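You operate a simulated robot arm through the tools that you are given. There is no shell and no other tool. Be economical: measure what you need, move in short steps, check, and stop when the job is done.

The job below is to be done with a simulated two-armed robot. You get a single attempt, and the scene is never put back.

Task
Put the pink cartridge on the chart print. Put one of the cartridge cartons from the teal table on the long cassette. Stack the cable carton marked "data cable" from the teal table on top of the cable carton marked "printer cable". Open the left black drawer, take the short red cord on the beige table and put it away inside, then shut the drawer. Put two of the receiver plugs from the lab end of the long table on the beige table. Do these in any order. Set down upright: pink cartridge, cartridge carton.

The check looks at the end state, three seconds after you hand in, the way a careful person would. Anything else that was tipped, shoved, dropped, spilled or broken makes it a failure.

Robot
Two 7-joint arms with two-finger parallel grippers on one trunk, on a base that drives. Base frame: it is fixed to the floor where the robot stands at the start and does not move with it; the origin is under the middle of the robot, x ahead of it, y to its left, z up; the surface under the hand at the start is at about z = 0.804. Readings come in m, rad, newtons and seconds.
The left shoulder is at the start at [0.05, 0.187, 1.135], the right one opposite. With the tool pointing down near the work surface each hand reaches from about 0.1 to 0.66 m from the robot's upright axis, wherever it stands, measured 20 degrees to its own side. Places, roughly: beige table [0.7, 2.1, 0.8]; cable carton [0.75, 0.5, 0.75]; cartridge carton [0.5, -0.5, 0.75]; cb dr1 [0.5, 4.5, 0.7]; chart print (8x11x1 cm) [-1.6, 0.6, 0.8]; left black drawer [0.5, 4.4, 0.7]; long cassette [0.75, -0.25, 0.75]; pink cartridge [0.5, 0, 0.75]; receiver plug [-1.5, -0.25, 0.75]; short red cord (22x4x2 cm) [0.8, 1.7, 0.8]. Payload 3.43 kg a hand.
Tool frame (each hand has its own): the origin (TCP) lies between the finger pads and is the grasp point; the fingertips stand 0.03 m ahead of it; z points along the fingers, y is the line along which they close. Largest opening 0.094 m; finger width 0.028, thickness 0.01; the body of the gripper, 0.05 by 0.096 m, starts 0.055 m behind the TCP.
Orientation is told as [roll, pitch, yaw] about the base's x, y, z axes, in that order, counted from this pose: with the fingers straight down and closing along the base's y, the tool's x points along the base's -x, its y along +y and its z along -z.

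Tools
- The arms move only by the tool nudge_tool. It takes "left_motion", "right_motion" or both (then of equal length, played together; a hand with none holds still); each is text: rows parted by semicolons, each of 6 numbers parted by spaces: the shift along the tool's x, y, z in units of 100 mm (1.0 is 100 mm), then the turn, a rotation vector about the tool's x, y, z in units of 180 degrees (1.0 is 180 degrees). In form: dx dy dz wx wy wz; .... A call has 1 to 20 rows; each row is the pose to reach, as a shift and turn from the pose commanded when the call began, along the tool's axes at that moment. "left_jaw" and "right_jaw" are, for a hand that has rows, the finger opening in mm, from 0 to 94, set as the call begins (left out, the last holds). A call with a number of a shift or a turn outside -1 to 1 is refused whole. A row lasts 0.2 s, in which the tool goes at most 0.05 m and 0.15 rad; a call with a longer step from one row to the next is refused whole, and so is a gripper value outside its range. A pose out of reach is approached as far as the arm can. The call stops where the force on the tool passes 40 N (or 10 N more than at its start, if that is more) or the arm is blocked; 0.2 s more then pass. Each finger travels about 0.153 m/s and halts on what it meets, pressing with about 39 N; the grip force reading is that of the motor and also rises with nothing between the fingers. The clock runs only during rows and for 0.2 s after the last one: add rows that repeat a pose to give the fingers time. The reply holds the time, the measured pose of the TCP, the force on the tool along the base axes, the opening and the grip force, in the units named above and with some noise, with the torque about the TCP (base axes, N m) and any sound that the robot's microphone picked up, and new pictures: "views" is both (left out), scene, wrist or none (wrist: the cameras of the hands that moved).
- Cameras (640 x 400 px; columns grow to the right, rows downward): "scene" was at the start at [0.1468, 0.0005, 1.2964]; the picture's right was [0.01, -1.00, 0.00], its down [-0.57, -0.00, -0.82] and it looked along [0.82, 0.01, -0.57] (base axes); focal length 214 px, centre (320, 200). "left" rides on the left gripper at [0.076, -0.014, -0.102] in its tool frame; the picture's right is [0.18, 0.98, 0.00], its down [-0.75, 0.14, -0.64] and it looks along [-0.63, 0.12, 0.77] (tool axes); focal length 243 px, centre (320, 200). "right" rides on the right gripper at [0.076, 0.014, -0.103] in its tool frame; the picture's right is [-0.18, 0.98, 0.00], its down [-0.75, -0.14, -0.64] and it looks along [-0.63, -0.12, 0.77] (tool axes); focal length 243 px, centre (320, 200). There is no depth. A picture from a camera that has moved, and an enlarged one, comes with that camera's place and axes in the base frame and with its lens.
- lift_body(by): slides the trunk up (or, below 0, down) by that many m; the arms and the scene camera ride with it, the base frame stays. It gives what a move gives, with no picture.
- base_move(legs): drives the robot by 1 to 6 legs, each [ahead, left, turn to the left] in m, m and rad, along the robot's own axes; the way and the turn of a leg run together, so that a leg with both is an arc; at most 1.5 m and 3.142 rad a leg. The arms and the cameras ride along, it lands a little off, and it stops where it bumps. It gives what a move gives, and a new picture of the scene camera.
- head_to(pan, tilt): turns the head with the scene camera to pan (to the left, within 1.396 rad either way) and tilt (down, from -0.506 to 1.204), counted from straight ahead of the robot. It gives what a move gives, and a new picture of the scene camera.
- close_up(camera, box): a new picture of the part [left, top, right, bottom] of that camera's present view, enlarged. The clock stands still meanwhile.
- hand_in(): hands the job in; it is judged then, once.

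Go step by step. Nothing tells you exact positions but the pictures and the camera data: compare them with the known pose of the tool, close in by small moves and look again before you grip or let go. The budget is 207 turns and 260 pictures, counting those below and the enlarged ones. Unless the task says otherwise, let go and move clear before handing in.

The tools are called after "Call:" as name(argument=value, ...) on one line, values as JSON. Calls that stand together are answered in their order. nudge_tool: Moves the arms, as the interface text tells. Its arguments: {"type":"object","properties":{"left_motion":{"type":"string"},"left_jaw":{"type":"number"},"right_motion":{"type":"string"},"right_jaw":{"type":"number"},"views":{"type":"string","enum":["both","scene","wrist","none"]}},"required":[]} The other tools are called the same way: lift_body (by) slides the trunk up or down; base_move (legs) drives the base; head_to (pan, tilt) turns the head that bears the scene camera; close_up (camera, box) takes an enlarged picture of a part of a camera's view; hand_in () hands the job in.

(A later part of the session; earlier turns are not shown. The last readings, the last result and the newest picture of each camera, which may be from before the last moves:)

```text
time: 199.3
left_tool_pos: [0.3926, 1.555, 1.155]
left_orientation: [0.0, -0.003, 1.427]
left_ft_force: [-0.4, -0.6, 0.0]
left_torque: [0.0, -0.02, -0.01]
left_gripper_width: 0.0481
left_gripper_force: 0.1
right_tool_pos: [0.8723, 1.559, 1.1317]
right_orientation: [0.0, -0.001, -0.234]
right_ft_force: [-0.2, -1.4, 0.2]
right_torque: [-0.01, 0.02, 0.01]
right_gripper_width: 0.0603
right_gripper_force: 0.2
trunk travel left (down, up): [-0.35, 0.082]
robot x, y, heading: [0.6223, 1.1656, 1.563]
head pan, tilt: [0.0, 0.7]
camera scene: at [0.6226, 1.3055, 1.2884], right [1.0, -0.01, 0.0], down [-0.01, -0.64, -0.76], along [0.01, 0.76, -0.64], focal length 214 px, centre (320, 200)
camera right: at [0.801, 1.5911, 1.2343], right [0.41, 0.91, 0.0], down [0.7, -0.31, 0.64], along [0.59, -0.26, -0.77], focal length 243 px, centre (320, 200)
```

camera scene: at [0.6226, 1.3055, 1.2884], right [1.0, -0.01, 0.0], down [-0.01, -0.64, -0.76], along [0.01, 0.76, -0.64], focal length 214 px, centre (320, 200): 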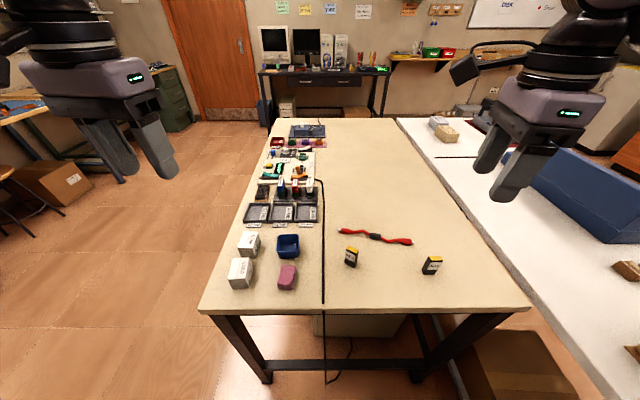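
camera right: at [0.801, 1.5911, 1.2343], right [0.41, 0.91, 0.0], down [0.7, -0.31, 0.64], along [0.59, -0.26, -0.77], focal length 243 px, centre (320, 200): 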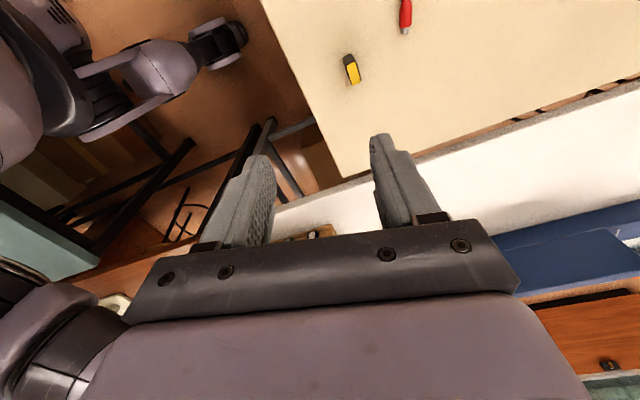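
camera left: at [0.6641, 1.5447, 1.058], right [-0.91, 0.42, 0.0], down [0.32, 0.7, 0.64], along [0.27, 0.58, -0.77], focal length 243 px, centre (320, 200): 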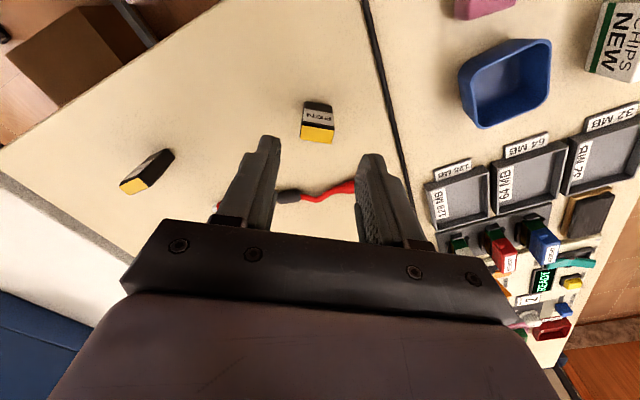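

Move the right hand over the cord's centre bead (~(0.79, 1.714)).

Call:
nudge_tool(right_motion="0.2 0.22 0.2 0 0 0; 0.4 0.44 0.4 0 0 0; 0.58 0.66 0.6 0 0 0; 0.58 0.66 0.6 0 0 0", views="none")

Call:
nudge_tool(right_motion="0.2 0.22 0.2 0 0 0; 0.4 0.44 0.4 0 0 0; 0.57 0.66 0.6 0 0 0; 0.57 0.66 0.6 0 0 0", views="both")

```text
time: 200.3
left_tool_pos: [0.3935, 1.5551, 1.1543]
left_orientation: [0.003, -0.002, 1.426]
left_ft_force: [0.2, -0.4, 0.8]
left_torque: [-0.01, -0.03, -0.01]
left_gripper_width: 0.0481
left_gripper_force: 0.0
right_tool_pos: [0.8304, 1.6391, 1.069]
right_orientation: [-0.001, -0.003, -0.233]
right_ft_force: [0.5, 0.3, -0.7]
right_torque: [0.02, 0.0, -0.01]
right_gripper_width: 0.0599
right_gripper_force: 0.1
trunk travel left (down, up): [-0.35, 0.082]
robot x, y, heading: [0.6203, 1.1613, 1.563]
head pan, tilt: [0.0, 0.7]
```

```text
time: 201.3
left_tool_pos: [0.3933, 1.5556, 1.1549]
left_orientation: [0.001, -0.002, 1.429]
left_ft_force: [-0.4, -0.1, -0.2]
left_torque: [0.02, 0.01, 0.05]
left_gripper_width: 0.048
left_gripper_force: 0.1
right_tool_pos: [0.793, 1.7152, 1.0089]
right_orientation: [0.001, 0.0, -0.234]
right_ft_force: [0.1, -0.4, 0.0]
right_torque: [0.0, 0.02, 0.03]
right_gripper_width: 0.0598
right_gripper_force: 0.0
trunk travel left (down, up): [-0.35, 0.082]
robot x, y, heading: [0.6208, 1.1613, 1.565]
head pan, tilt: [0.0, 0.7]
camera scene: at [0.6227, 1.3053, 1.2884], right [1.0, -0.01, 0.0], down [-0.01, -0.64, -0.77], along [0.01, 0.77, -0.64], focal length 214 px, centre (320, 200)
camera right: at [0.721, 1.7461, 1.1129], right [0.4, 0.91, 0.0], down [0.7, -0.31, 0.64], along [0.59, -0.26, -0.77], focal length 243 px, centre (320, 200)
```

scene: 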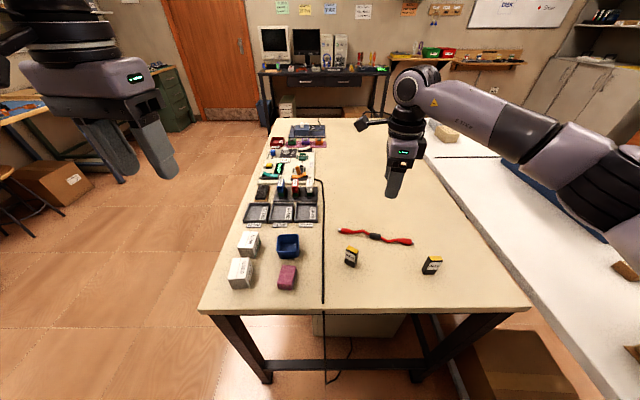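
right: 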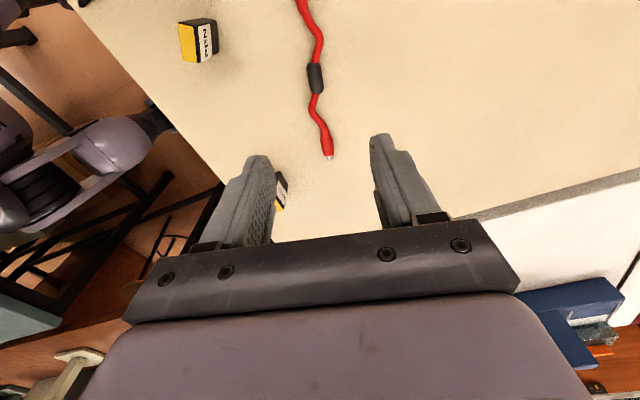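

Bead measured at (0.7855, 1.712). Adjust and descend.

Call:
nudge_tool(right_motion="0.06 -0.05 0.4 0 0 0; 0.06 -0.05 0.8 0 0 0; 0.06 -0.05 1 0 0 0; 0.06 -0.05 1 0 0 0", right_jaw=45, views="none")

Call:
close_up(camera="right", box=[200, 60, 440, 240])

```text
time: 202.3
left_tool_pos: [0.3929, 1.5562, 1.1548]
left_orientation: [0.001, -0.001, 1.426]
left_ft_force: [-1.0, 0.2, 0.5]
left_torque: [0.01, -0.01, 0.01]
left_gripper_width: 0.0482
left_gripper_force: 0.0
right_tool_pos: [0.7866, 1.7097, 0.9098]
right_orientation: [0.001, -0.001, -0.232]
right_ft_force: [-0.5, -0.4, -0.1]
right_torque: [0.0, 0.0, 0.04]
right_gripper_width: 0.045
right_gripper_force: 0.1
trunk travel left (down, up): [-0.35, 0.082]
robot x, y, heading: [0.6224, 1.1606, 1.568]
head pan, tilt: [0.0, 0.7]
```

```text
2.22 times, centred on (320, 150) of right
camera zoom: at [0.7142, 1.7408, 1.0133], right [0.4, 0.91, 0.0], down [0.7, -0.31, 0.64], along [0.59, -0.26, -0.77], focal length 539 px, centre (320, 311)
```

zoom: 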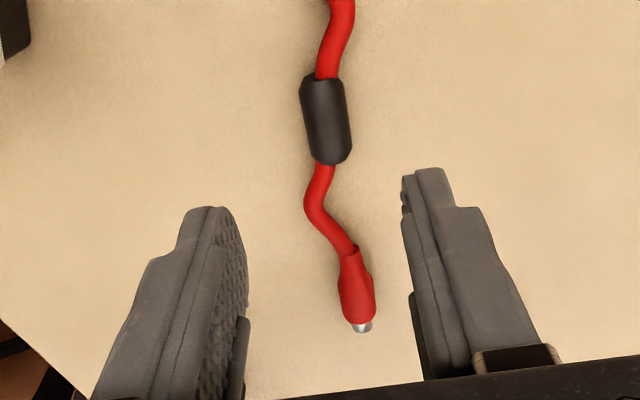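

Call:
nudge_tool(right_motion="0.01 0.02 0.3 0 0 0; 0.01 0.02 0.6 0 0 0; 0.01 0.02 0.74 0 0 0; 0.01 0.02 0.74 0 0 0", views="none")

Call:
nudge_tool(right_motion="0 0 0 0 0 0; 0 0 0 0 0 0; 0 0 0 0 0 0", right_jaw=5, views="wrist")

```text
time: 203.3
left_tool_pos: [0.3935, 1.5568, 1.1545]
left_orientation: [0.0, -0.001, 1.427]
left_ft_force: [-0.2, -0.4, 0.0]
left_torque: [0.03, 0.01, 0.01]
left_gripper_width: 0.048
left_gripper_force: 0.1
right_tool_pos: [0.7838, 1.7125, 0.8366]
right_orientation: [0.001, -0.001, -0.233]
right_ft_force: [-0.9, -0.7, 0.4]
right_torque: [0.07, 0.01, 0.06]
right_gripper_width: 0.0449
right_gripper_force: 0.1
trunk travel left (down, up): [-0.35, 0.082]
robot x, y, heading: [0.6241, 1.161, 1.565]
head pan, tilt: [0.0, 0.7]
```

```text
time: 204.1
left_tool_pos: [0.3929, 1.5548, 1.154]
left_orientation: [0.001, -0.002, 1.429]
left_ft_force: [0.5, -0.3, -0.7]
left_torque: [-0.02, -0.03, 0.02]
left_gripper_width: 0.0479
left_gripper_force: 0.1
right_tool_pos: [0.7855, 1.7124, 0.8369]
right_orientation: [0.001, -0.002, -0.233]
right_ft_force: [-0.5, 0.8, -0.4]
right_torque: [-0.01, -0.01, -0.02]
right_gripper_width: 0.0161
right_gripper_force: 38.9
trunk travel left (down, up): [-0.35, 0.082]
robot x, y, heading: [0.621, 1.1619, 1.564]
head pan, tilt: [0.0, 0.7]
camera right: at [0.7129, 1.7436, 0.9395], right [0.4, 0.91, 0.0], down [0.7, -0.31, 0.64], along [0.59, -0.26, -0.77], focal length 243 px, centre (320, 200)
```

right: 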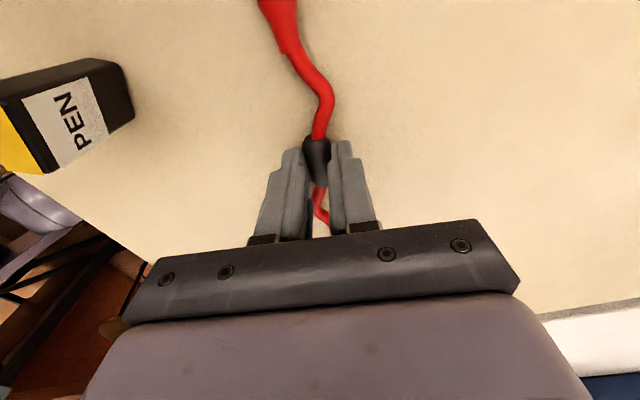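

Gripped the bead (16 mm). Lift.

Call:
nudge_tool(right_motion="0 0 -0.2 0 0 0; 0 0 -0.5 0 0 0; 0 0 -0.9 0 0 0; 0 0 -1 0 0 0", views="none")

Call:
nudge_tool(right_motion="0 -0.2 -0.4 0 0 0; 0 -0.4 -0.8 0 0 0; 0 -0.6 -1 0 0 0; 0 -0.8 -1 0 0 0", views="both")

```text
time: 205.1
left_tool_pos: [0.3938, 1.5556, 1.1529]
left_orientation: [0.002, -0.002, 1.428]
left_ft_force: [-0.5, 0.0, 0.4]
left_torque: [0.02, 0.0, -0.02]
left_gripper_width: 0.0481
left_gripper_force: 0.0
right_tool_pos: [0.7838, 1.7128, 0.938]
right_orientation: [0.002, -0.001, -0.231]
right_ft_force: [-0.2, -0.1, -1.0]
right_torque: [0.01, 0.03, 0.0]
right_gripper_width: 0.0159
right_gripper_force: 38.9
trunk travel left (down, up): [-0.35, 0.082]
robot x, y, heading: [0.6219, 1.1652, 1.569]
head pan, tilt: [0.0, 0.7]
```

```text
time: 206.1
left_tool_pos: [0.3929, 1.556, 1.155]
left_orientation: [0.0, -0.002, 1.428]
left_ft_force: [-0.1, 0.1, -0.6]
left_torque: [0.01, -0.05, -0.04]
left_gripper_width: 0.048
left_gripper_force: 0.0
right_tool_pos: [0.7674, 1.6348, 1.0357]
right_orientation: [0.002, -0.002, -0.232]
right_ft_force: [0.4, 0.6, -1.0]
right_torque: [0.02, 0.04, -0.01]
right_gripper_width: 0.016
right_gripper_force: 38.7
trunk travel left (down, up): [-0.35, 0.082]
robot x, y, heading: [0.6177, 1.1633, 1.562]
head pan, tilt: [0.0, 0.7]
camera scene: at [0.6226, 1.3054, 1.2884], right [1.0, -0.01, 0.0], down [-0.01, -0.64, -0.77], along [0.01, 0.76, -0.64], focal length 214 px, centre (320, 200)
camera right: at [0.6953, 1.6664, 1.1394], right [0.41, 0.91, 0.0], down [0.7, -0.31, 0.64], along [0.59, -0.26, -0.77], focal length 243 px, centre (320, 200)
```

scene: 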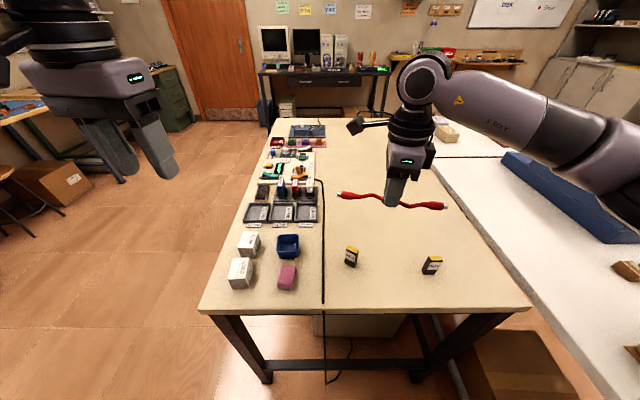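
right: 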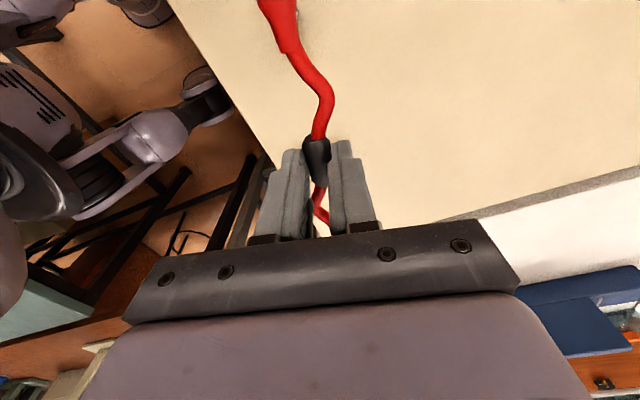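

The cord is held. Now leave the gap to the left and drive forward toward the black desk.

Call:
base_move(legs=[[0, 0.75, 0], [1.5, 0, 0], [0.4, 0, 0]])

Call:
head_to(pan=-0.3, tilt=0.6)

```text
time: 222.1
left_tool_pos: [-0.337, 3.4638, 1.1543]
left_orientation: [0.002, -0.001, 1.432]
left_ft_force: [-0.5, 0.3, -0.4]
left_torque: [-0.04, 0.01, 0.01]
left_gripper_width: 0.0479
left_gripper_force: 0.0
right_tool_pos: [0.0372, 3.5445, 1.0353]
right_orientation: [0.002, -0.002, -0.227]
right_ft_force: [0.0, 0.2, -0.7]
right_torque: [0.0, -0.03, 0.01]
right_gripper_width: 0.016
right_gripper_force: 39.6
trunk travel left (down, up): [-0.35, 0.082]
robot x, y, heading: [-0.1106, 3.0683, 1.57]
head pan, tilt: [0.0, 0.7]
camera scene: at [-0.1062, 3.2146, 1.2883], right [1.0, 0.0, 0.0], down [0.0, -0.64, -0.76], along [0.0, 0.76, -0.64], focal length 214 px, centre (320, 200)
```

scene: 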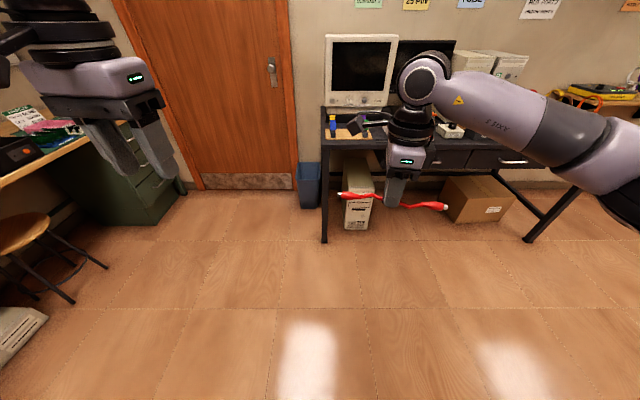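

```text
time: 222.9
left_tool_pos: [-0.3365, 3.4625, 1.1557]
left_orientation: [0.002, -0.002, 1.432]
left_ft_force: [0.2, 0.4, -0.1]
left_torque: [-0.01, 0.0, -0.01]
left_gripper_width: 0.0478
left_gripper_force: 0.0
right_tool_pos: [0.0356, 3.5454, 1.036]
right_orientation: [0.0, -0.002, -0.226]
right_ft_force: [0.1, 0.3, -0.5]
right_torque: [0.0, -0.02, 0.0]
right_gripper_width: 0.0158
right_gripper_force: 39.0
trunk travel left (down, up): [-0.35, 0.082]
robot x, y, heading: [-0.1062, 3.0758, 1.567]
head pan, tilt: [-0.3, 0.6]
camera scene: at [-0.0802, 3.2137, 1.297], right [0.95, -0.3, 0.0], down [-0.17, -0.54, -0.82], along [0.25, 0.79, -0.57], focal length 214 px, centre (320, 200)
```

scene: 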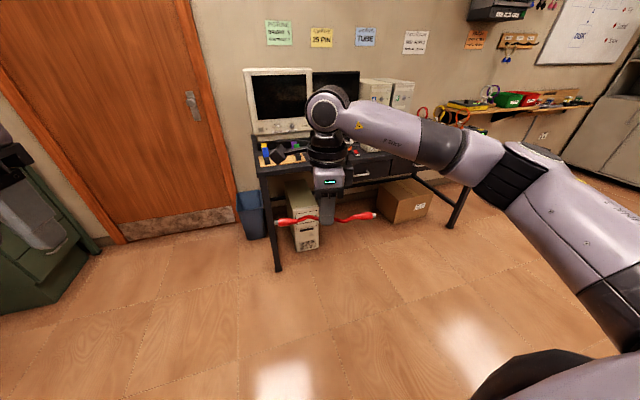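

Call:
base_move(legs=[[0.25, -0.5, 0]])

Call:
head_to(pan=0.0, tilt=0.75)

```text
time: 227.8
left_tool_pos: [0.1656, 3.7147, 1.1545]
left_orientation: [0.0, -0.002, 1.432]
left_ft_force: [0.4, 0.4, 0.5]
left_torque: [-0.01, -0.03, -0.01]
left_gripper_width: 0.048
left_gripper_force: 0.0
right_tool_pos: [0.5371, 3.7951, 1.0346]
right_orientation: [0.001, -0.004, -0.23]
right_ft_force: [0.2, -0.2, -1.3]
right_torque: [0.02, 0.01, 0.01]
right_gripper_width: 0.016
right_gripper_force: 38.6
trunk travel left (down, up): [-0.35, 0.082]
robot x, y, heading: [0.3941, 3.3235, 1.567]
head pan, tilt: [-0.3, 0.6]
camera scene: at [0.4211, 3.4649, 1.297], right [0.95, -0.3, 0.0], down [-0.17, -0.54, -0.82], along [0.25, 0.79, -0.57], focal length 214 px, centre (320, 200)
```

scene: 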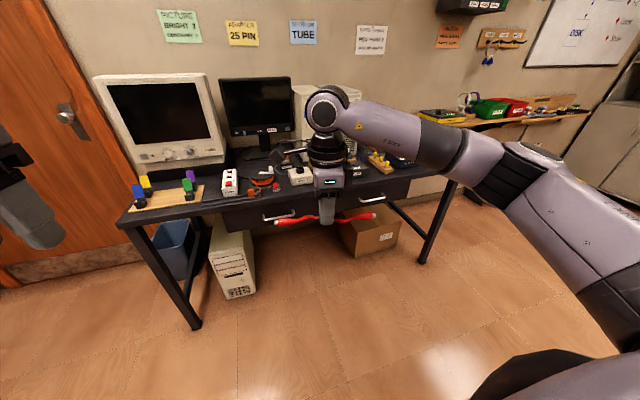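

```text
time: 228.6
left_tool_pos: [0.1643, 3.7152, 1.1549]
left_orientation: [0.002, 0.0, 1.432]
left_ft_force: [-0.5, 0.4, 0.4]
left_torque: [-0.01, 0.03, -0.01]
left_gripper_width: 0.0478
left_gripper_force: 0.0
right_tool_pos: [0.5382, 3.797, 1.0354]
right_orientation: [0.0, -0.002, -0.228]
right_ft_force: [-0.4, 0.6, 0.5]
right_torque: [0.02, 0.01, 0.0]
right_gripper_width: 0.0159
right_gripper_force: 39.1
trunk travel left (down, up): [-0.35, 0.082]
robot x, y, heading: [0.3965, 3.3279, 1.568]
head pan, tilt: [0.0, 0.75]
camera scene: at [0.395, 3.4634, 1.2842], right [1.0, -0.01, 0.0], down [0.0, -0.68, -0.73], along [0.0, 0.73, -0.68], focal length 214 px, centre (320, 200)
```

scene: 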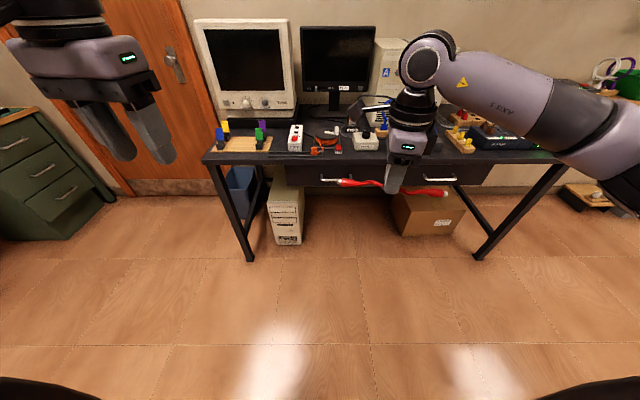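

I can see the desk with two drawers; the left drawer's handle is near (0.465, 4.2, 0.72). The left hand must open it, so I'll shift right and closer, and look again.

Call:
base_move(legs=[[0.15, -0.32, 0]])

Call:
close_up(camera="scene", box=[140, 110, 400, 270])

```text
time: 232.0
left_tool_pos: [0.4844, 3.863, 1.1545]
left_orientation: [0.001, -0.001, 1.44]
left_ft_force: [-0.9, 0.0, -0.3]
left_torque: [0.03, -0.03, 0.0]
left_gripper_width: 0.048
left_gripper_force: 0.0
right_tool_pos: [0.8578, 3.9467, 1.0367]
right_orientation: [-0.002, -0.002, -0.219]
right_ft_force: [0.1, -1.0, -0.4]
right_torque: [0.0, 0.03, 0.0]
right_gripper_width: 0.0159
right_gripper_force: 38.9
trunk travel left (down, up): [-0.35, 0.082]
robot x, y, heading: [0.7173, 3.4741, 1.574]
head pan, tilt: [0.0, 0.75]
camera scene: at [0.717, 3.6133, 1.2841], right [1.0, 0.0, 0.0], down [0.0, -0.68, -0.73], along [0.0, 0.73, -0.68], focal length 214 px, centre (320, 200)
```

scene: 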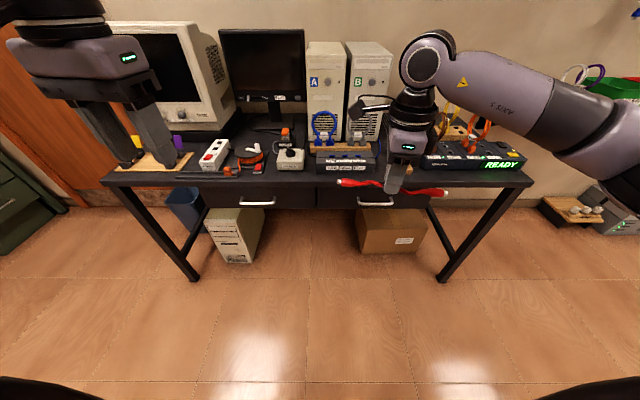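

```text
2.46 times, centred on (270, 190) of scene
camera zoom: at [0.717, 3.6133, 1.2841], right [1.0, 0.0, 0.0], down [0.0, -0.68, -0.73], along [0.0, 0.73, -0.68], focal length 528 px, centre (443, 225)
```

zoom: 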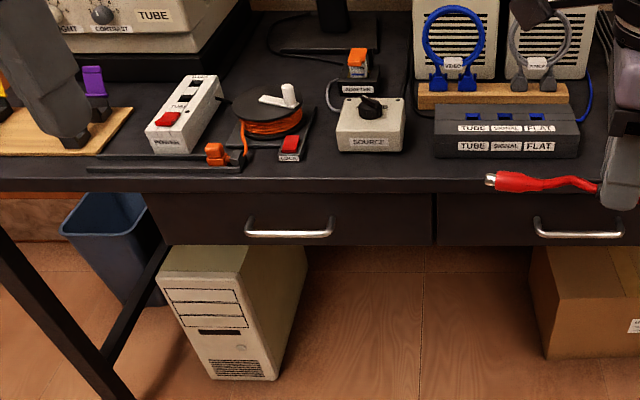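

I'll lower the trunk 0.12 m (useful for the drawer height) and re-view to triangulate the handle.

Call:
lift_body(by=-0.12)

Call:
close_up(camera="scene", box=[140, 80, 400, 240])

```text
time: 233.5
left_tool_pos: [0.4845, 3.8618, 1.0346]
left_orientation: [0.002, -0.001, 1.439]
left_ft_force: [-0.8, 0.5, 0.4]
left_torque: [0.01, 0.01, 0.0]
left_gripper_width: 0.0481
left_gripper_force: 0.0
right_tool_pos: [0.8576, 3.9485, 0.9161]
right_orientation: [0.0, -0.003, -0.22]
right_ft_force: [-0.5, -0.9, -0.7]
right_torque: [0.0, -0.01, 0.0]
right_gripper_width: 0.0162
right_gripper_force: 39.0
trunk travel left (down, up): [-0.23, 0.202]
robot x, y, heading: [0.7164, 3.4715, 1.577]
head pan, tilt: [0.0, 0.75]
```

```text
2.46 times, centred on (270, 160) of scene
camera zoom: at [0.7168, 3.6132, 1.1642], right [1.0, 0.0, 0.0], down [0.0, -0.68, -0.73], along [0.0, 0.73, -0.68], focal length 528 px, centre (443, 298)
```

zoom: 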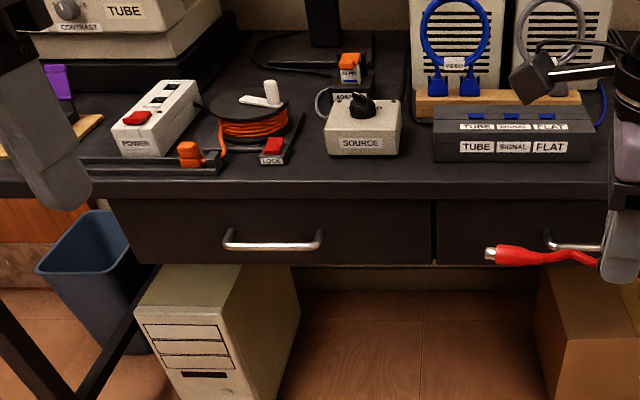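

Handle bar triangulated: centre (0.482, 4.192, 0.724), 13 cm long. I'll turn the left hand so its fingers can close over the bar, first yaw by ~98°.

Call:
nudge_tool(left_motion="0 0 0 0 0 -0.0455; 0 0 0 0 0 -0.091; 0 0 0 0 0 -0.1365; 0 0 0 0 0 -0.182; 0 0 0 0 0 -0.2275; 0 0 0 0 0 -0.273; 0 0 0 0 0 -0.3185; 0 0 0 0 0 -0.364; 0 0 0 0 0 -0.4095; 0 0 0 0 0 -0.455; 0 0 0 0 0 -0.5; 0 0 0 0 0 -0.54; 0 0 0 0 0 -0.54", left_jaw=50, views="both")

```text
time: 236.3
left_tool_pos: [0.4846, 3.863, 1.035]
left_orientation: [-0.002, -0.001, 3.137]
left_ft_force: [0.6, 0.6, 0.7]
left_torque: [-0.02, -0.01, 0.02]
left_gripper_width: 0.0499
left_gripper_force: 0.1
right_tool_pos: [0.8566, 3.9459, 0.9149]
right_orientation: [0.0, -0.001, -0.22]
right_ft_force: [0.4, -0.6, 0.0]
right_torque: [-0.03, 0.02, 0.02]
right_gripper_width: 0.0161
right_gripper_force: 39.4
trunk travel left (down, up): [-0.23, 0.202]
robot x, y, heading: [0.7156, 3.4733, 1.576]
head pan, tilt: [0.0, 0.75]
camera scene: at [0.7168, 3.6133, 1.1642], right [1.0, 0.0, 0.0], down [0.0, -0.68, -0.73], along [0.0, 0.73, -0.68], focal length 214 px, centre (320, 200)
camera left: at [0.561, 3.8764, 1.1372], right [0.18, -0.98, 0.0], down [-0.75, -0.14, 0.64], along [-0.63, -0.11, -0.77], focal length 243 px, centre (320, 200)
```

scene: 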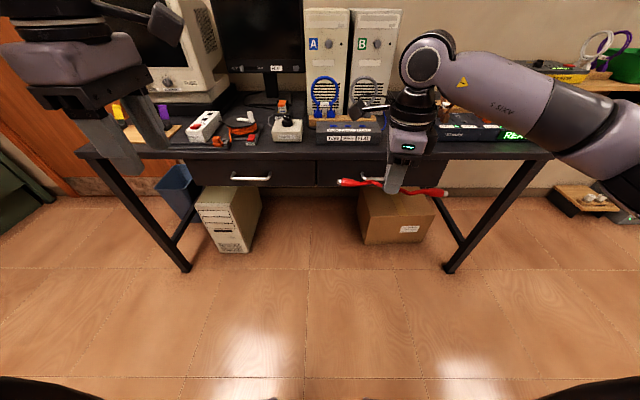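
left: 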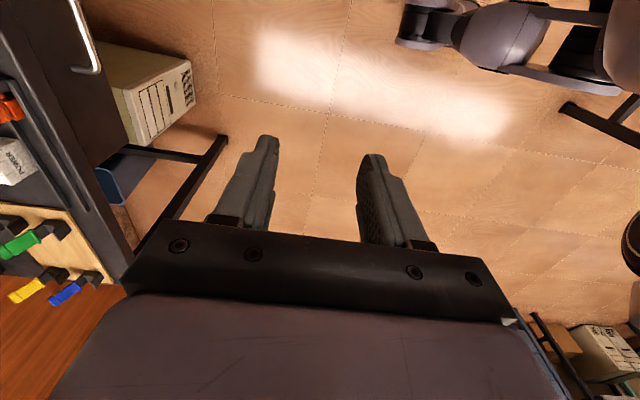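

Yaw is fine. Now tilt the tool forward by ~58° while lowering in front of the desk.

Call:
nudge_tool(left_motion="0 0 0.15 0.0465 0 0; 0 0 0.3 0.093 0 0; 0 0 0.45 0.1395 0 0; 0 0 0.6 0.186 0 0; 0 0 0.75 0.2325 0 0; 0 0 0.9 0.279 0 0; 0 0 1.0 0.322 0 0; 0 0 1.0 0.322 0 0", views="both")

```text
time: 238.1
left_tool_pos: [0.4651, 3.8993, 0.9579]
left_orientation: [-1.022, -0.002, 3.137]
left_ft_force: [-1.0, -0.7, -6.3]
left_torque: [0.42, 0.01, 0.03]
left_gripper_width: 0.0499
left_gripper_force: 0.1
left hand out of reach, approached as far as the arm can: row 5, 6, 7, 8
right_tool_pos: [0.8577, 3.9474, 0.9159]
right_orientation: [0.0, -0.002, -0.22]
right_ft_force: [0.2, 0.3, -1.1]
right_torque: [-0.02, 0.02, -0.01]
right_gripper_width: 0.016
right_gripper_force: 38.6
trunk travel left (down, up): [-0.23, 0.202]
robot x, y, heading: [0.7184, 3.4744, 1.573]
head pan, tilt: [0.0, 0.75]
camera scene: at [0.7168, 3.6137, 1.1639], right [1.0, 0.0, 0.0], down [0.0, -0.68, -0.73], along [0.0, 0.73, -0.68], focal length 214 px, centre (320, 200)
camera left: at [0.5424, 3.8191, 1.0231], right [0.18, -0.51, -0.84], down [-0.76, -0.62, 0.22], along [-0.63, 0.6, -0.5], focal length 243 px, centre (320, 200)
```

scene: 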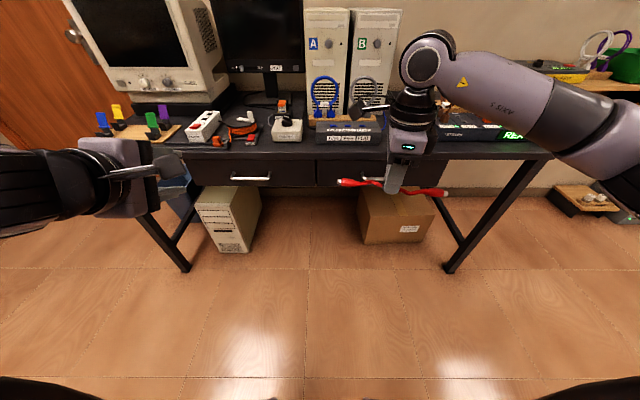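
left: 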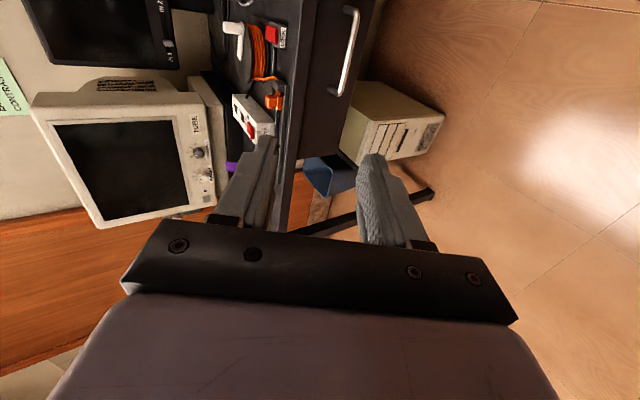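

Tilt achieved. I'll drive ahead 0.1 m, then extend the hand toward the bar.

Call:
base_move(legs=[[0.1, 0, 0]])

Call:
nudge_tool(left_motion="0.05 0.1 0.3 0 0 0; 0.1 0.25 0.6 0 0 0; 0.15 0.4 0.9 0 0 0; 0.15 0.5 1.0 0 0 0; 0.15 0.5 1.0 0 0 0", views="both")

```text
time: 239.3
left_tool_pos: [0.467, 4.0002, 0.9529]
left_orientation: [-1.011, -0.001, 3.131]
left_ft_force: [0.7, -0.4, 0.3]
left_torque: [-0.02, 0.0, -0.01]
left_gripper_width: 0.0499
left_gripper_force: 0.1
right_tool_pos: [0.8582, 4.0458, 0.9163]
right_orientation: [-0.001, -0.002, -0.222]
right_ft_force: [-0.5, -0.3, 0.5]
right_torque: [0.01, 0.0, -0.02]
right_gripper_width: 0.0161
right_gripper_force: 39.6
trunk travel left (down, up): [-0.23, 0.202]
robot x, y, heading: [0.7181, 3.5755, 1.573]
head pan, tilt: [0.0, 0.75]
camera scene: at [0.7167, 3.7137, 1.1641], right [1.0, 0.0, 0.0], down [0.0, -0.68, -0.73], along [0.0, 0.73, -0.68], focal length 214 px, centre (320, 200)
```

scene: 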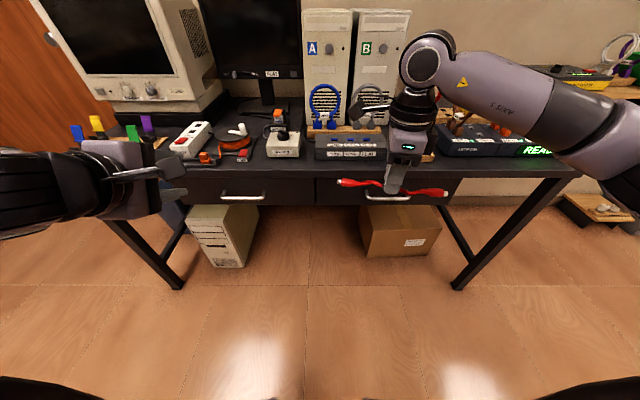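

```text
time: 240.5
left_tool_pos: [0.4414, 4.056, 0.9107]
left_orientation: [-1.009, -0.004, 3.13]
left_ft_force: [0.3, 0.1, 1.0]
left_torque: [0.01, 0.0, 0.0]
left_gripper_width: 0.0501
left_gripper_force: 0.0
left hand out of reach, approached as far as the arm can: row 1, 2, 3, 4, 5
right_tool_pos: [0.857, 4.0466, 0.9154]
right_orientation: [0.001, -0.003, -0.221]
right_ft_force: [0.4, 0.2, -0.5]
right_torque: [0.04, 0.02, 0.0]
right_gripper_width: 0.0158
right_gripper_force: 38.3
trunk travel left (down, up): [-0.23, 0.202]
robot x, y, heading: [0.7179, 3.5716, 1.572]
head pan, tilt: [0.0, 0.75]
camera scene: at [0.7167, 3.7134, 1.1642], right [1.0, 0.0, 0.0], down [0.0, -0.68, -0.73], along [0.0, 0.73, -0.68], focal length 214 px, centre (320, 200)
camera left: at [0.5166, 3.9765, 0.9777], right [0.18, -0.53, -0.83], down [-0.76, -0.61, 0.22], along [-0.63, 0.59, -0.51], focal length 243 px, centre (320, 200)
```

scene: 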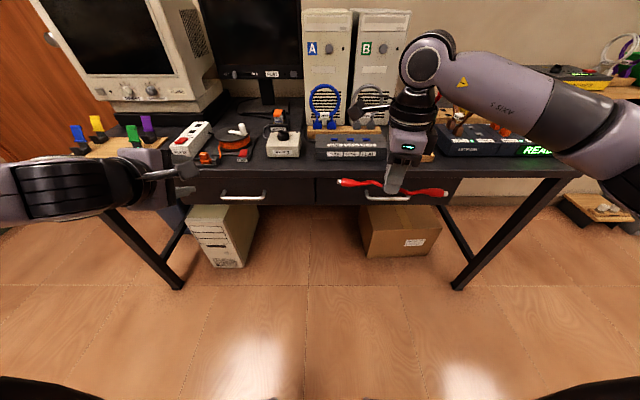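
left: 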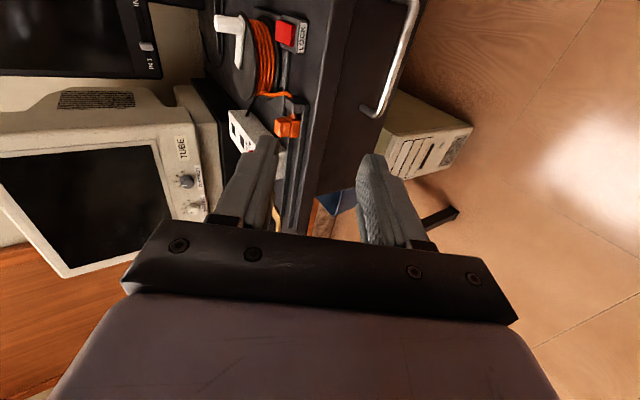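

The left arm is near its limit in this pose. I'll strafe right so the bar is further to the left side, reduce the tilt to ~40°, and see whether it reaches.

Call:
base_move(legs=[[0.0, -0.12, 0]])

Call:
nudge_tool(left_motion="0 0 0 -0.045 0 0; 0 0 0 -0.09 0 0; 0 0 0 -0.1 0 0; 0 0 0 -0.1 0 0", views="none")

Call:
nudge_tool(left_motion="0 0.15 0.3 0 0 0; 0 0.3 0.6 0 0 0; 0 0.45 0.9 0 0 0; 0 0.5 1.0 0 0 0; 0 0.5 1.0 0 0 0", left_jaw=34, views="both")

```text
time: 242.2
left_tool_pos: [0.5631, 4.0571, 0.911]
left_orientation: [-1.009, -0.004, 3.127]
left_ft_force: [-0.1, 0.7, 0.7]
left_torque: [0.0, 0.03, -0.01]
left_gripper_width: 0.0498
left_gripper_force: 0.1
right_tool_pos: [0.9804, 4.0463, 0.9157]
right_orientation: [0.0, -0.002, -0.225]
right_ft_force: [0.0, -1.2, 0.1]
right_torque: [0.01, -0.03, 0.02]
right_gripper_width: 0.0161
right_gripper_force: 38.6
trunk travel left (down, up): [-0.23, 0.202]
robot x, y, heading: [0.8358, 3.5735, 1.575]
head pan, tilt: [0.0, 0.75]
camera scene: at [0.8384, 3.7136, 1.1642], right [1.0, 0.0, 0.0], down [0.0, -0.68, -0.73], along [0.0, 0.73, -0.68], focal length 214 px, centre (320, 200)
```

scene: 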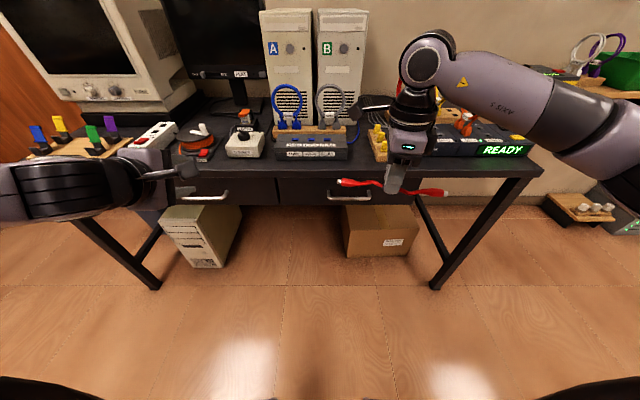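

```text
time: 243.2
left_tool_pos: [0.5623, 4.0568, 0.9102]
left_orientation: [-0.696, -0.004, 3.128]
left_ft_force: [-0.3, 0.3, -0.5]
left_torque: [0.0, 0.01, 0.01]
left_gripper_width: 0.05
left_gripper_force: 0.0
right_tool_pos: [0.9802, 4.0477, 0.9157]
right_orientation: [0.0, -0.003, -0.223]
right_ft_force: [-0.6, -0.5, -0.5]
right_torque: [0.0, -0.01, 0.0]
right_gripper_width: 0.0161
right_gripper_force: 38.8
trunk travel left (down, up): [-0.23, 0.202]
robot x, y, heading: [0.8403, 3.5719, 1.57]
head pan, tilt: [0.0, 0.75]
```

```text
time: 244.4
left_tool_pos: [0.5625, 4.0829, 0.8026]
left_orientation: [-0.691, -0.003, 3.126]
left_ft_force: [-0.2, -0.5, -0.8]
left_torque: [-0.01, -0.01, -0.01]
left_gripper_width: 0.0341
left_gripper_force: 0.1
right_tool_pos: [0.9792, 4.0455, 0.9158]
right_orientation: [0.001, -0.002, -0.223]
right_ft_force: [0.2, -0.3, -1.1]
right_torque: [-0.02, -0.02, 0.01]
right_gripper_width: 0.016
right_gripper_force: 38.9
trunk travel left (down, up): [-0.23, 0.202]
robot x, y, heading: [0.8347, 3.5703, 1.571]
head pan, tilt: [0.0, 0.75]
camera scene: at [0.8382, 3.7136, 1.1642], right [1.0, 0.0, 0.0], down [0.0, -0.68, -0.73], along [0.0, 0.73, -0.68], focal length 214 px, centre (320, 200)
camera left: at [0.6387, 4.0274, 0.89], right [0.17, -0.76, -0.63], down [-0.76, -0.51, 0.41], along [-0.63, 0.41, -0.66], focal length 243 px, centre (320, 200)
```

scene: 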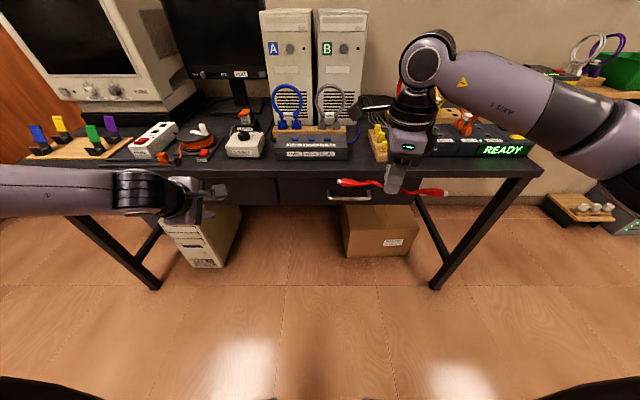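
left: 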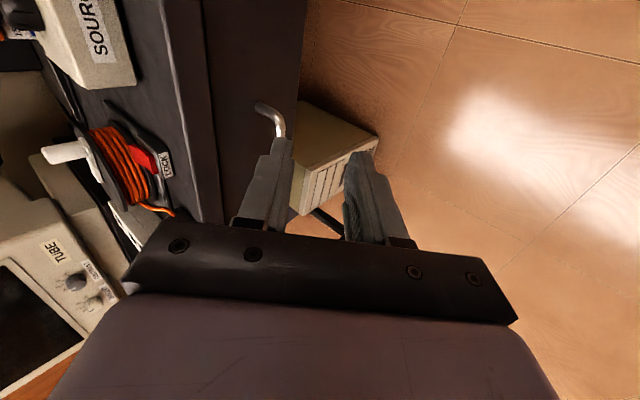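

This pose reaches freely. Now line up with the bar (grip point x≈0.505) and approach along the tool axis.

Call:
nudge_tool(left_motion="-0.2 -0.12 0.1 0 0 0; -0.4 -0.24 0.25 0 0 0; -0.57 -0.34 0.45 0 0 0; -0.57 -0.34 0.6 0 0 0; -0.57 -0.34 0.6 0 0 0", left_jaw=40, views="both")

Call:
close_up(camera="left", box=[200, 40, 440, 240])

```text
time: 245.6
left_tool_pos: [0.5075, 4.1485, 0.7777]
left_orientation: [-0.694, -0.002, 3.13]
left_ft_force: [0.2, 0.0, -0.3]
left_torque: [0.0, 0.01, 0.02]
left_gripper_width: 0.0399
left_gripper_force: 0.1
right_tool_pos: [0.9797, 4.0467, 0.9165]
right_orientation: [0.001, -0.002, -0.224]
right_ft_force: [-0.4, -0.3, -1.2]
right_torque: [0.01, 0.0, 0.01]
right_gripper_width: 0.016
right_gripper_force: 39.4
trunk travel left (down, up): [-0.23, 0.202]
robot x, y, heading: [0.8382, 3.5725, 1.573]
head pan, tilt: [0.0, 0.75]
camera scene: at [0.8383, 3.7136, 1.1642], right [1.0, 0.0, 0.0], down [0.0, -0.68, -0.73], along [0.0, 0.73, -0.68], focal length 214 px, centre (320, 200)
camera left: at [0.5837, 4.0916, 0.8654], right [0.17, -0.76, -0.63], down [-0.76, -0.51, 0.4], along [-0.63, 0.41, -0.66], focal length 243 px, centre (320, 200)
```

scene: 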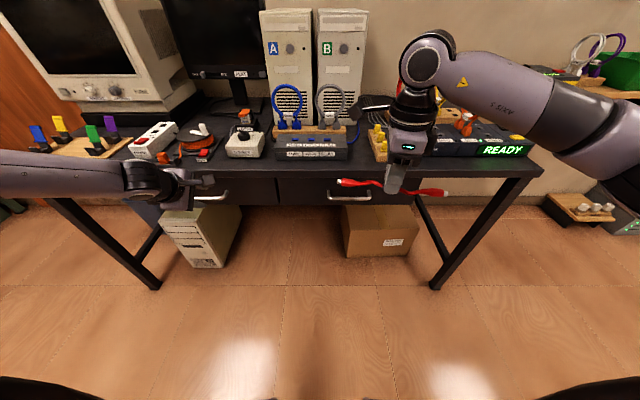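
left: 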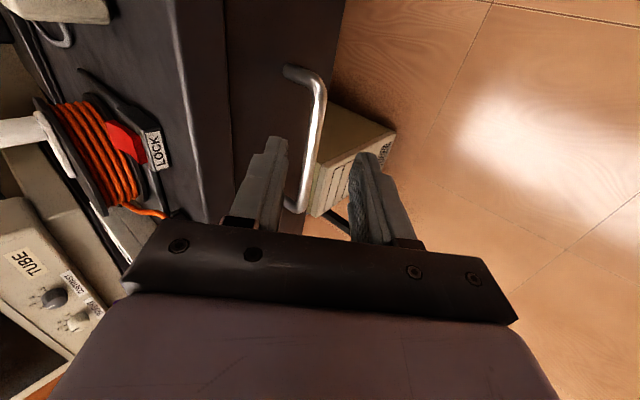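

```text
2.00 times, centred on (320, 140) of left
camera zoom: at [0.5837, 4.0916, 0.8654], right [0.17, -0.76, -0.63], down [-0.76, -0.51, 0.4], along [-0.63, 0.41, -0.66], focal length 485 px, centre (320, 320)
```

zoom: 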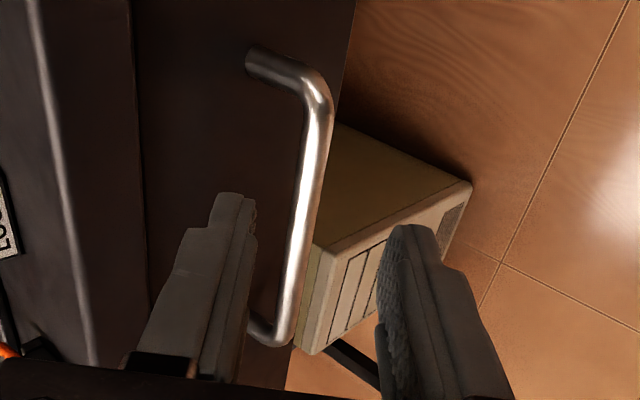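

The bar is centred between the fingers. Narrow to 30 mm and slide on along the tool axis.

Call:
nudge_tool(left_motion="0 -0.02 0 0 0 0; 0 -0.04 0.2 0 0 0; 0 -0.04 0.4 0 0 0; 0 -0.04 0.53 0 0 0; 0 -0.04 0.53 0 0 0", left_jaw=30, views="none")

Call:
close_up(camera="left", box=[200, 40, 440, 240])

```text
time: 246.8
left_tool_pos: [0.5057, 4.1774, 0.7547]
left_orientation: [-0.691, -0.004, 3.126]
left_ft_force: [0.7, 0.0, -0.2]
left_torque: [0.0, -0.02, 0.0]
left_gripper_width: 0.03
left_gripper_force: 0.2
left hand out of reach, approached as far as the arm can: row 3, 4, 5
right_tool_pos: [0.9798, 4.0476, 0.9163]
right_orientation: [-0.001, -0.002, -0.224]
right_ft_force: [-0.5, 0.1, -1.0]
right_torque: [0.03, 0.04, -0.01]
right_gripper_width: 0.0161
right_gripper_force: 39.1
trunk travel left (down, up): [-0.23, 0.202]
robot x, y, heading: [0.8338, 3.5668, 1.568]
head pan, tilt: [0.0, 0.75]
```

```text
2.00 times, centred on (320, 140) of left
camera zoom: at [0.581, 4.1218, 0.8433], right [0.17, -0.76, -0.63], down [-0.76, -0.51, 0.41], along [-0.63, 0.41, -0.66], focal length 485 px, centre (320, 320)
```

zoom: 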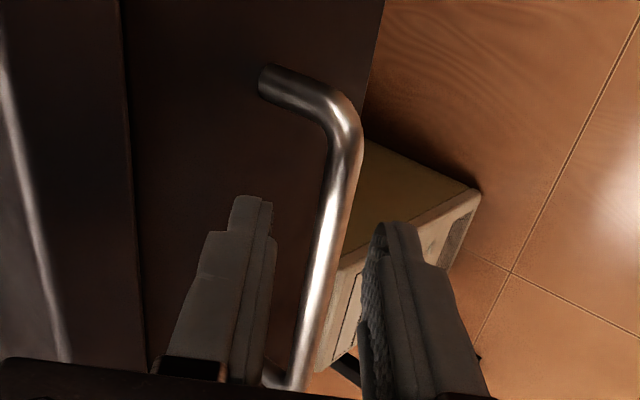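

Reach ran out 2 cm short; use the trunk (-18 mm) and base (+14 mm) instead.

Call:
lift_body(by=-0.018)

Call:
base_move(legs=[[0.014, 0, 0]])

Call:
close_up(camera="left", box=[200, 40, 440, 240])

```text
time: 247.4
left_tool_pos: [0.5052, 4.1762, 0.736]
left_orientation: [-0.691, -0.002, 3.124]
left_ft_force: [-0.9, 0.2, 0.4]
left_torque: [0.02, -0.01, -0.01]
left_gripper_width: 0.0299
left_gripper_force: 0.0
right_tool_pos: [0.9794, 4.0466, 0.8971]
right_orientation: [0.003, -0.002, -0.224]
right_ft_force: [-0.3, 0.2, 0.0]
right_torque: [0.03, -0.01, -0.04]
right_gripper_width: 0.0158
right_gripper_force: 39.2
trunk travel left (down, up): [-0.212, 0.22]
robot x, y, heading: [0.8342, 3.5728, 1.573]
head pan, tilt: [0.0, 0.75]
```

```text
time: 248.2
left_tool_pos: [0.5046, 4.1921, 0.736]
left_orientation: [-0.691, -0.003, 3.128]
left_ft_force: [0.4, -0.2, -0.7]
left_torque: [0.03, -0.01, 0.01]
left_gripper_width: 0.03
left_gripper_force: 0.1
right_tool_pos: [0.9794, 4.0618, 0.8971]
right_orientation: [0.0, -0.002, -0.223]
right_ft_force: [0.0, -0.3, -1.8]
right_torque: [0.02, -0.01, 0.02]
right_gripper_width: 0.0162
right_gripper_force: 39.4
trunk travel left (down, up): [-0.212, 0.22]
robot x, y, heading: [0.8361, 3.5849, 1.573]
head pan, tilt: [0.0, 0.75]
camera scene: at [0.8382, 3.728, 1.1461], right [1.0, 0.0, 0.0], down [0.0, -0.68, -0.73], along [0.0, 0.73, -0.68], focal length 214 px, centre (320, 200)
```

scene: 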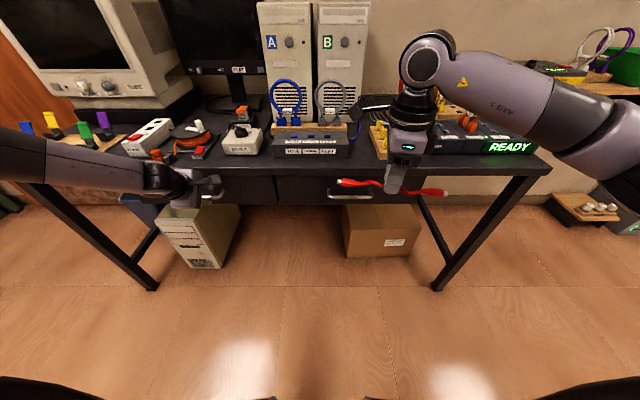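

```text
2.00 times, centred on (320, 140) of left
camera zoom: at [0.5809, 4.1359, 0.8252], right [0.17, -0.76, -0.63], down [-0.76, -0.51, 0.41], along [-0.63, 0.41, -0.66], focal length 485 px, centre (320, 320)
```

zoom: 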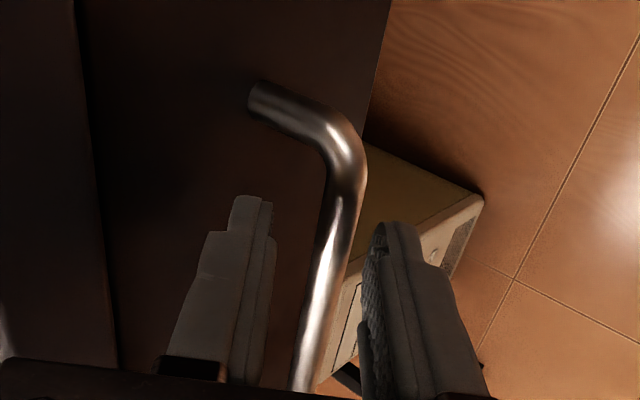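

The bar sits between the fingers ~1.3 cm inside the tips. Close on it.

Call:
nudge_tool(left_motion="0 0 0 0 0 0; 0 0 0 0 0 0; 0 0 0 0 0 0", left_jaw=0, views="wrist")

```text
time: 249.0
left_tool_pos: [0.5055, 4.1889, 0.7336]
left_orientation: [-0.686, -0.002, 3.127]
left_ft_force: [1.9, -20.2, -6.3]
left_torque: [-0.56, -1.12, 1.1]
left_gripper_width: 0.0109
left_gripper_force: 45.0
right_tool_pos: [0.978, 4.06, 0.8981]
right_orientation: [0.002, -0.001, -0.222]
right_ft_force: [0.0, 0.2, -0.7]
right_torque: [0.02, 0.0, -0.05]
right_gripper_width: 0.0159
right_gripper_force: 39.2
trunk travel left (down, up): [-0.212, 0.22]
robot x, y, heading: [0.8307, 3.5816, 1.574]
head pan, tilt: [0.0, 0.75]
camera left: at [0.5807, 4.1339, 0.8237], right [0.17, -0.76, -0.62], down [-0.76, -0.51, 0.41], along [-0.63, 0.4, -0.67], focal length 243 px, centre (320, 200)
```

left: 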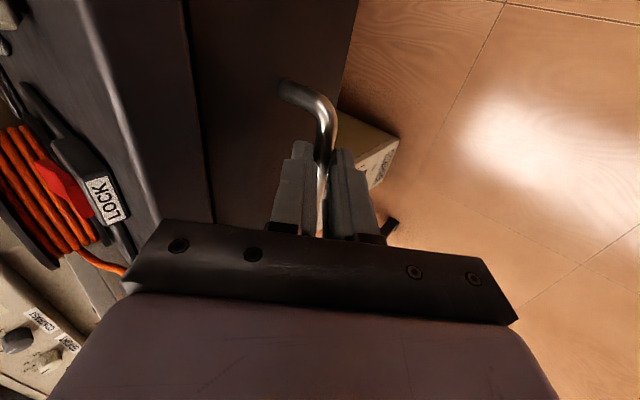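

Handle gripped. Pull the drawer by backing the base 0.2 m.

Call:
base_move(legs=[[-0.2, 0, 0]])

```text
time: 250.6
left_tool_pos: [0.5041, 3.9903, 0.7369]
left_orientation: [-0.692, -0.004, 3.128]
left_ft_force: [0.7, 0.2, 0.5]
left_torque: [-0.02, -0.01, 0.02]
left_gripper_width: 0.0001
left_gripper_force: 33.1
right_tool_pos: [0.9791, 3.8621, 0.8989]
right_orientation: [0.0, -0.001, -0.222]
right_ft_force: [-0.5, 0.2, -0.8]
right_torque: [0.03, -0.02, 0.0]
right_gripper_width: 0.0161
right_gripper_force: 38.7
trunk travel left (down, up): [-0.212, 0.22]
robot x, y, heading: [0.8399, 3.3877, 1.578]
head pan, tilt: [0.0, 0.75]
camera scene: at [0.8383, 3.5285, 1.1462], right [1.0, 0.0, 0.0], down [0.0, -0.68, -0.73], along [0.0, 0.73, -0.68], focal length 214 px, centre (320, 200)
```

scene: 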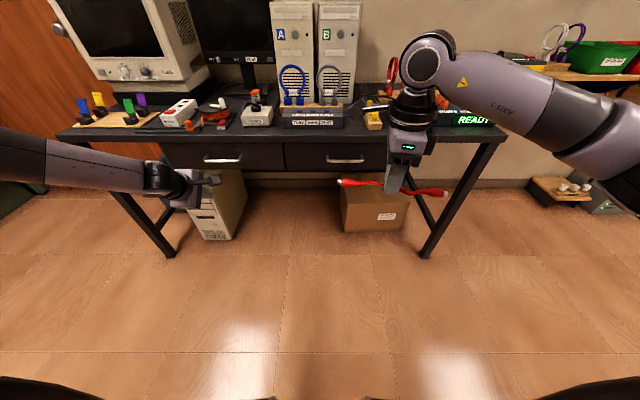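

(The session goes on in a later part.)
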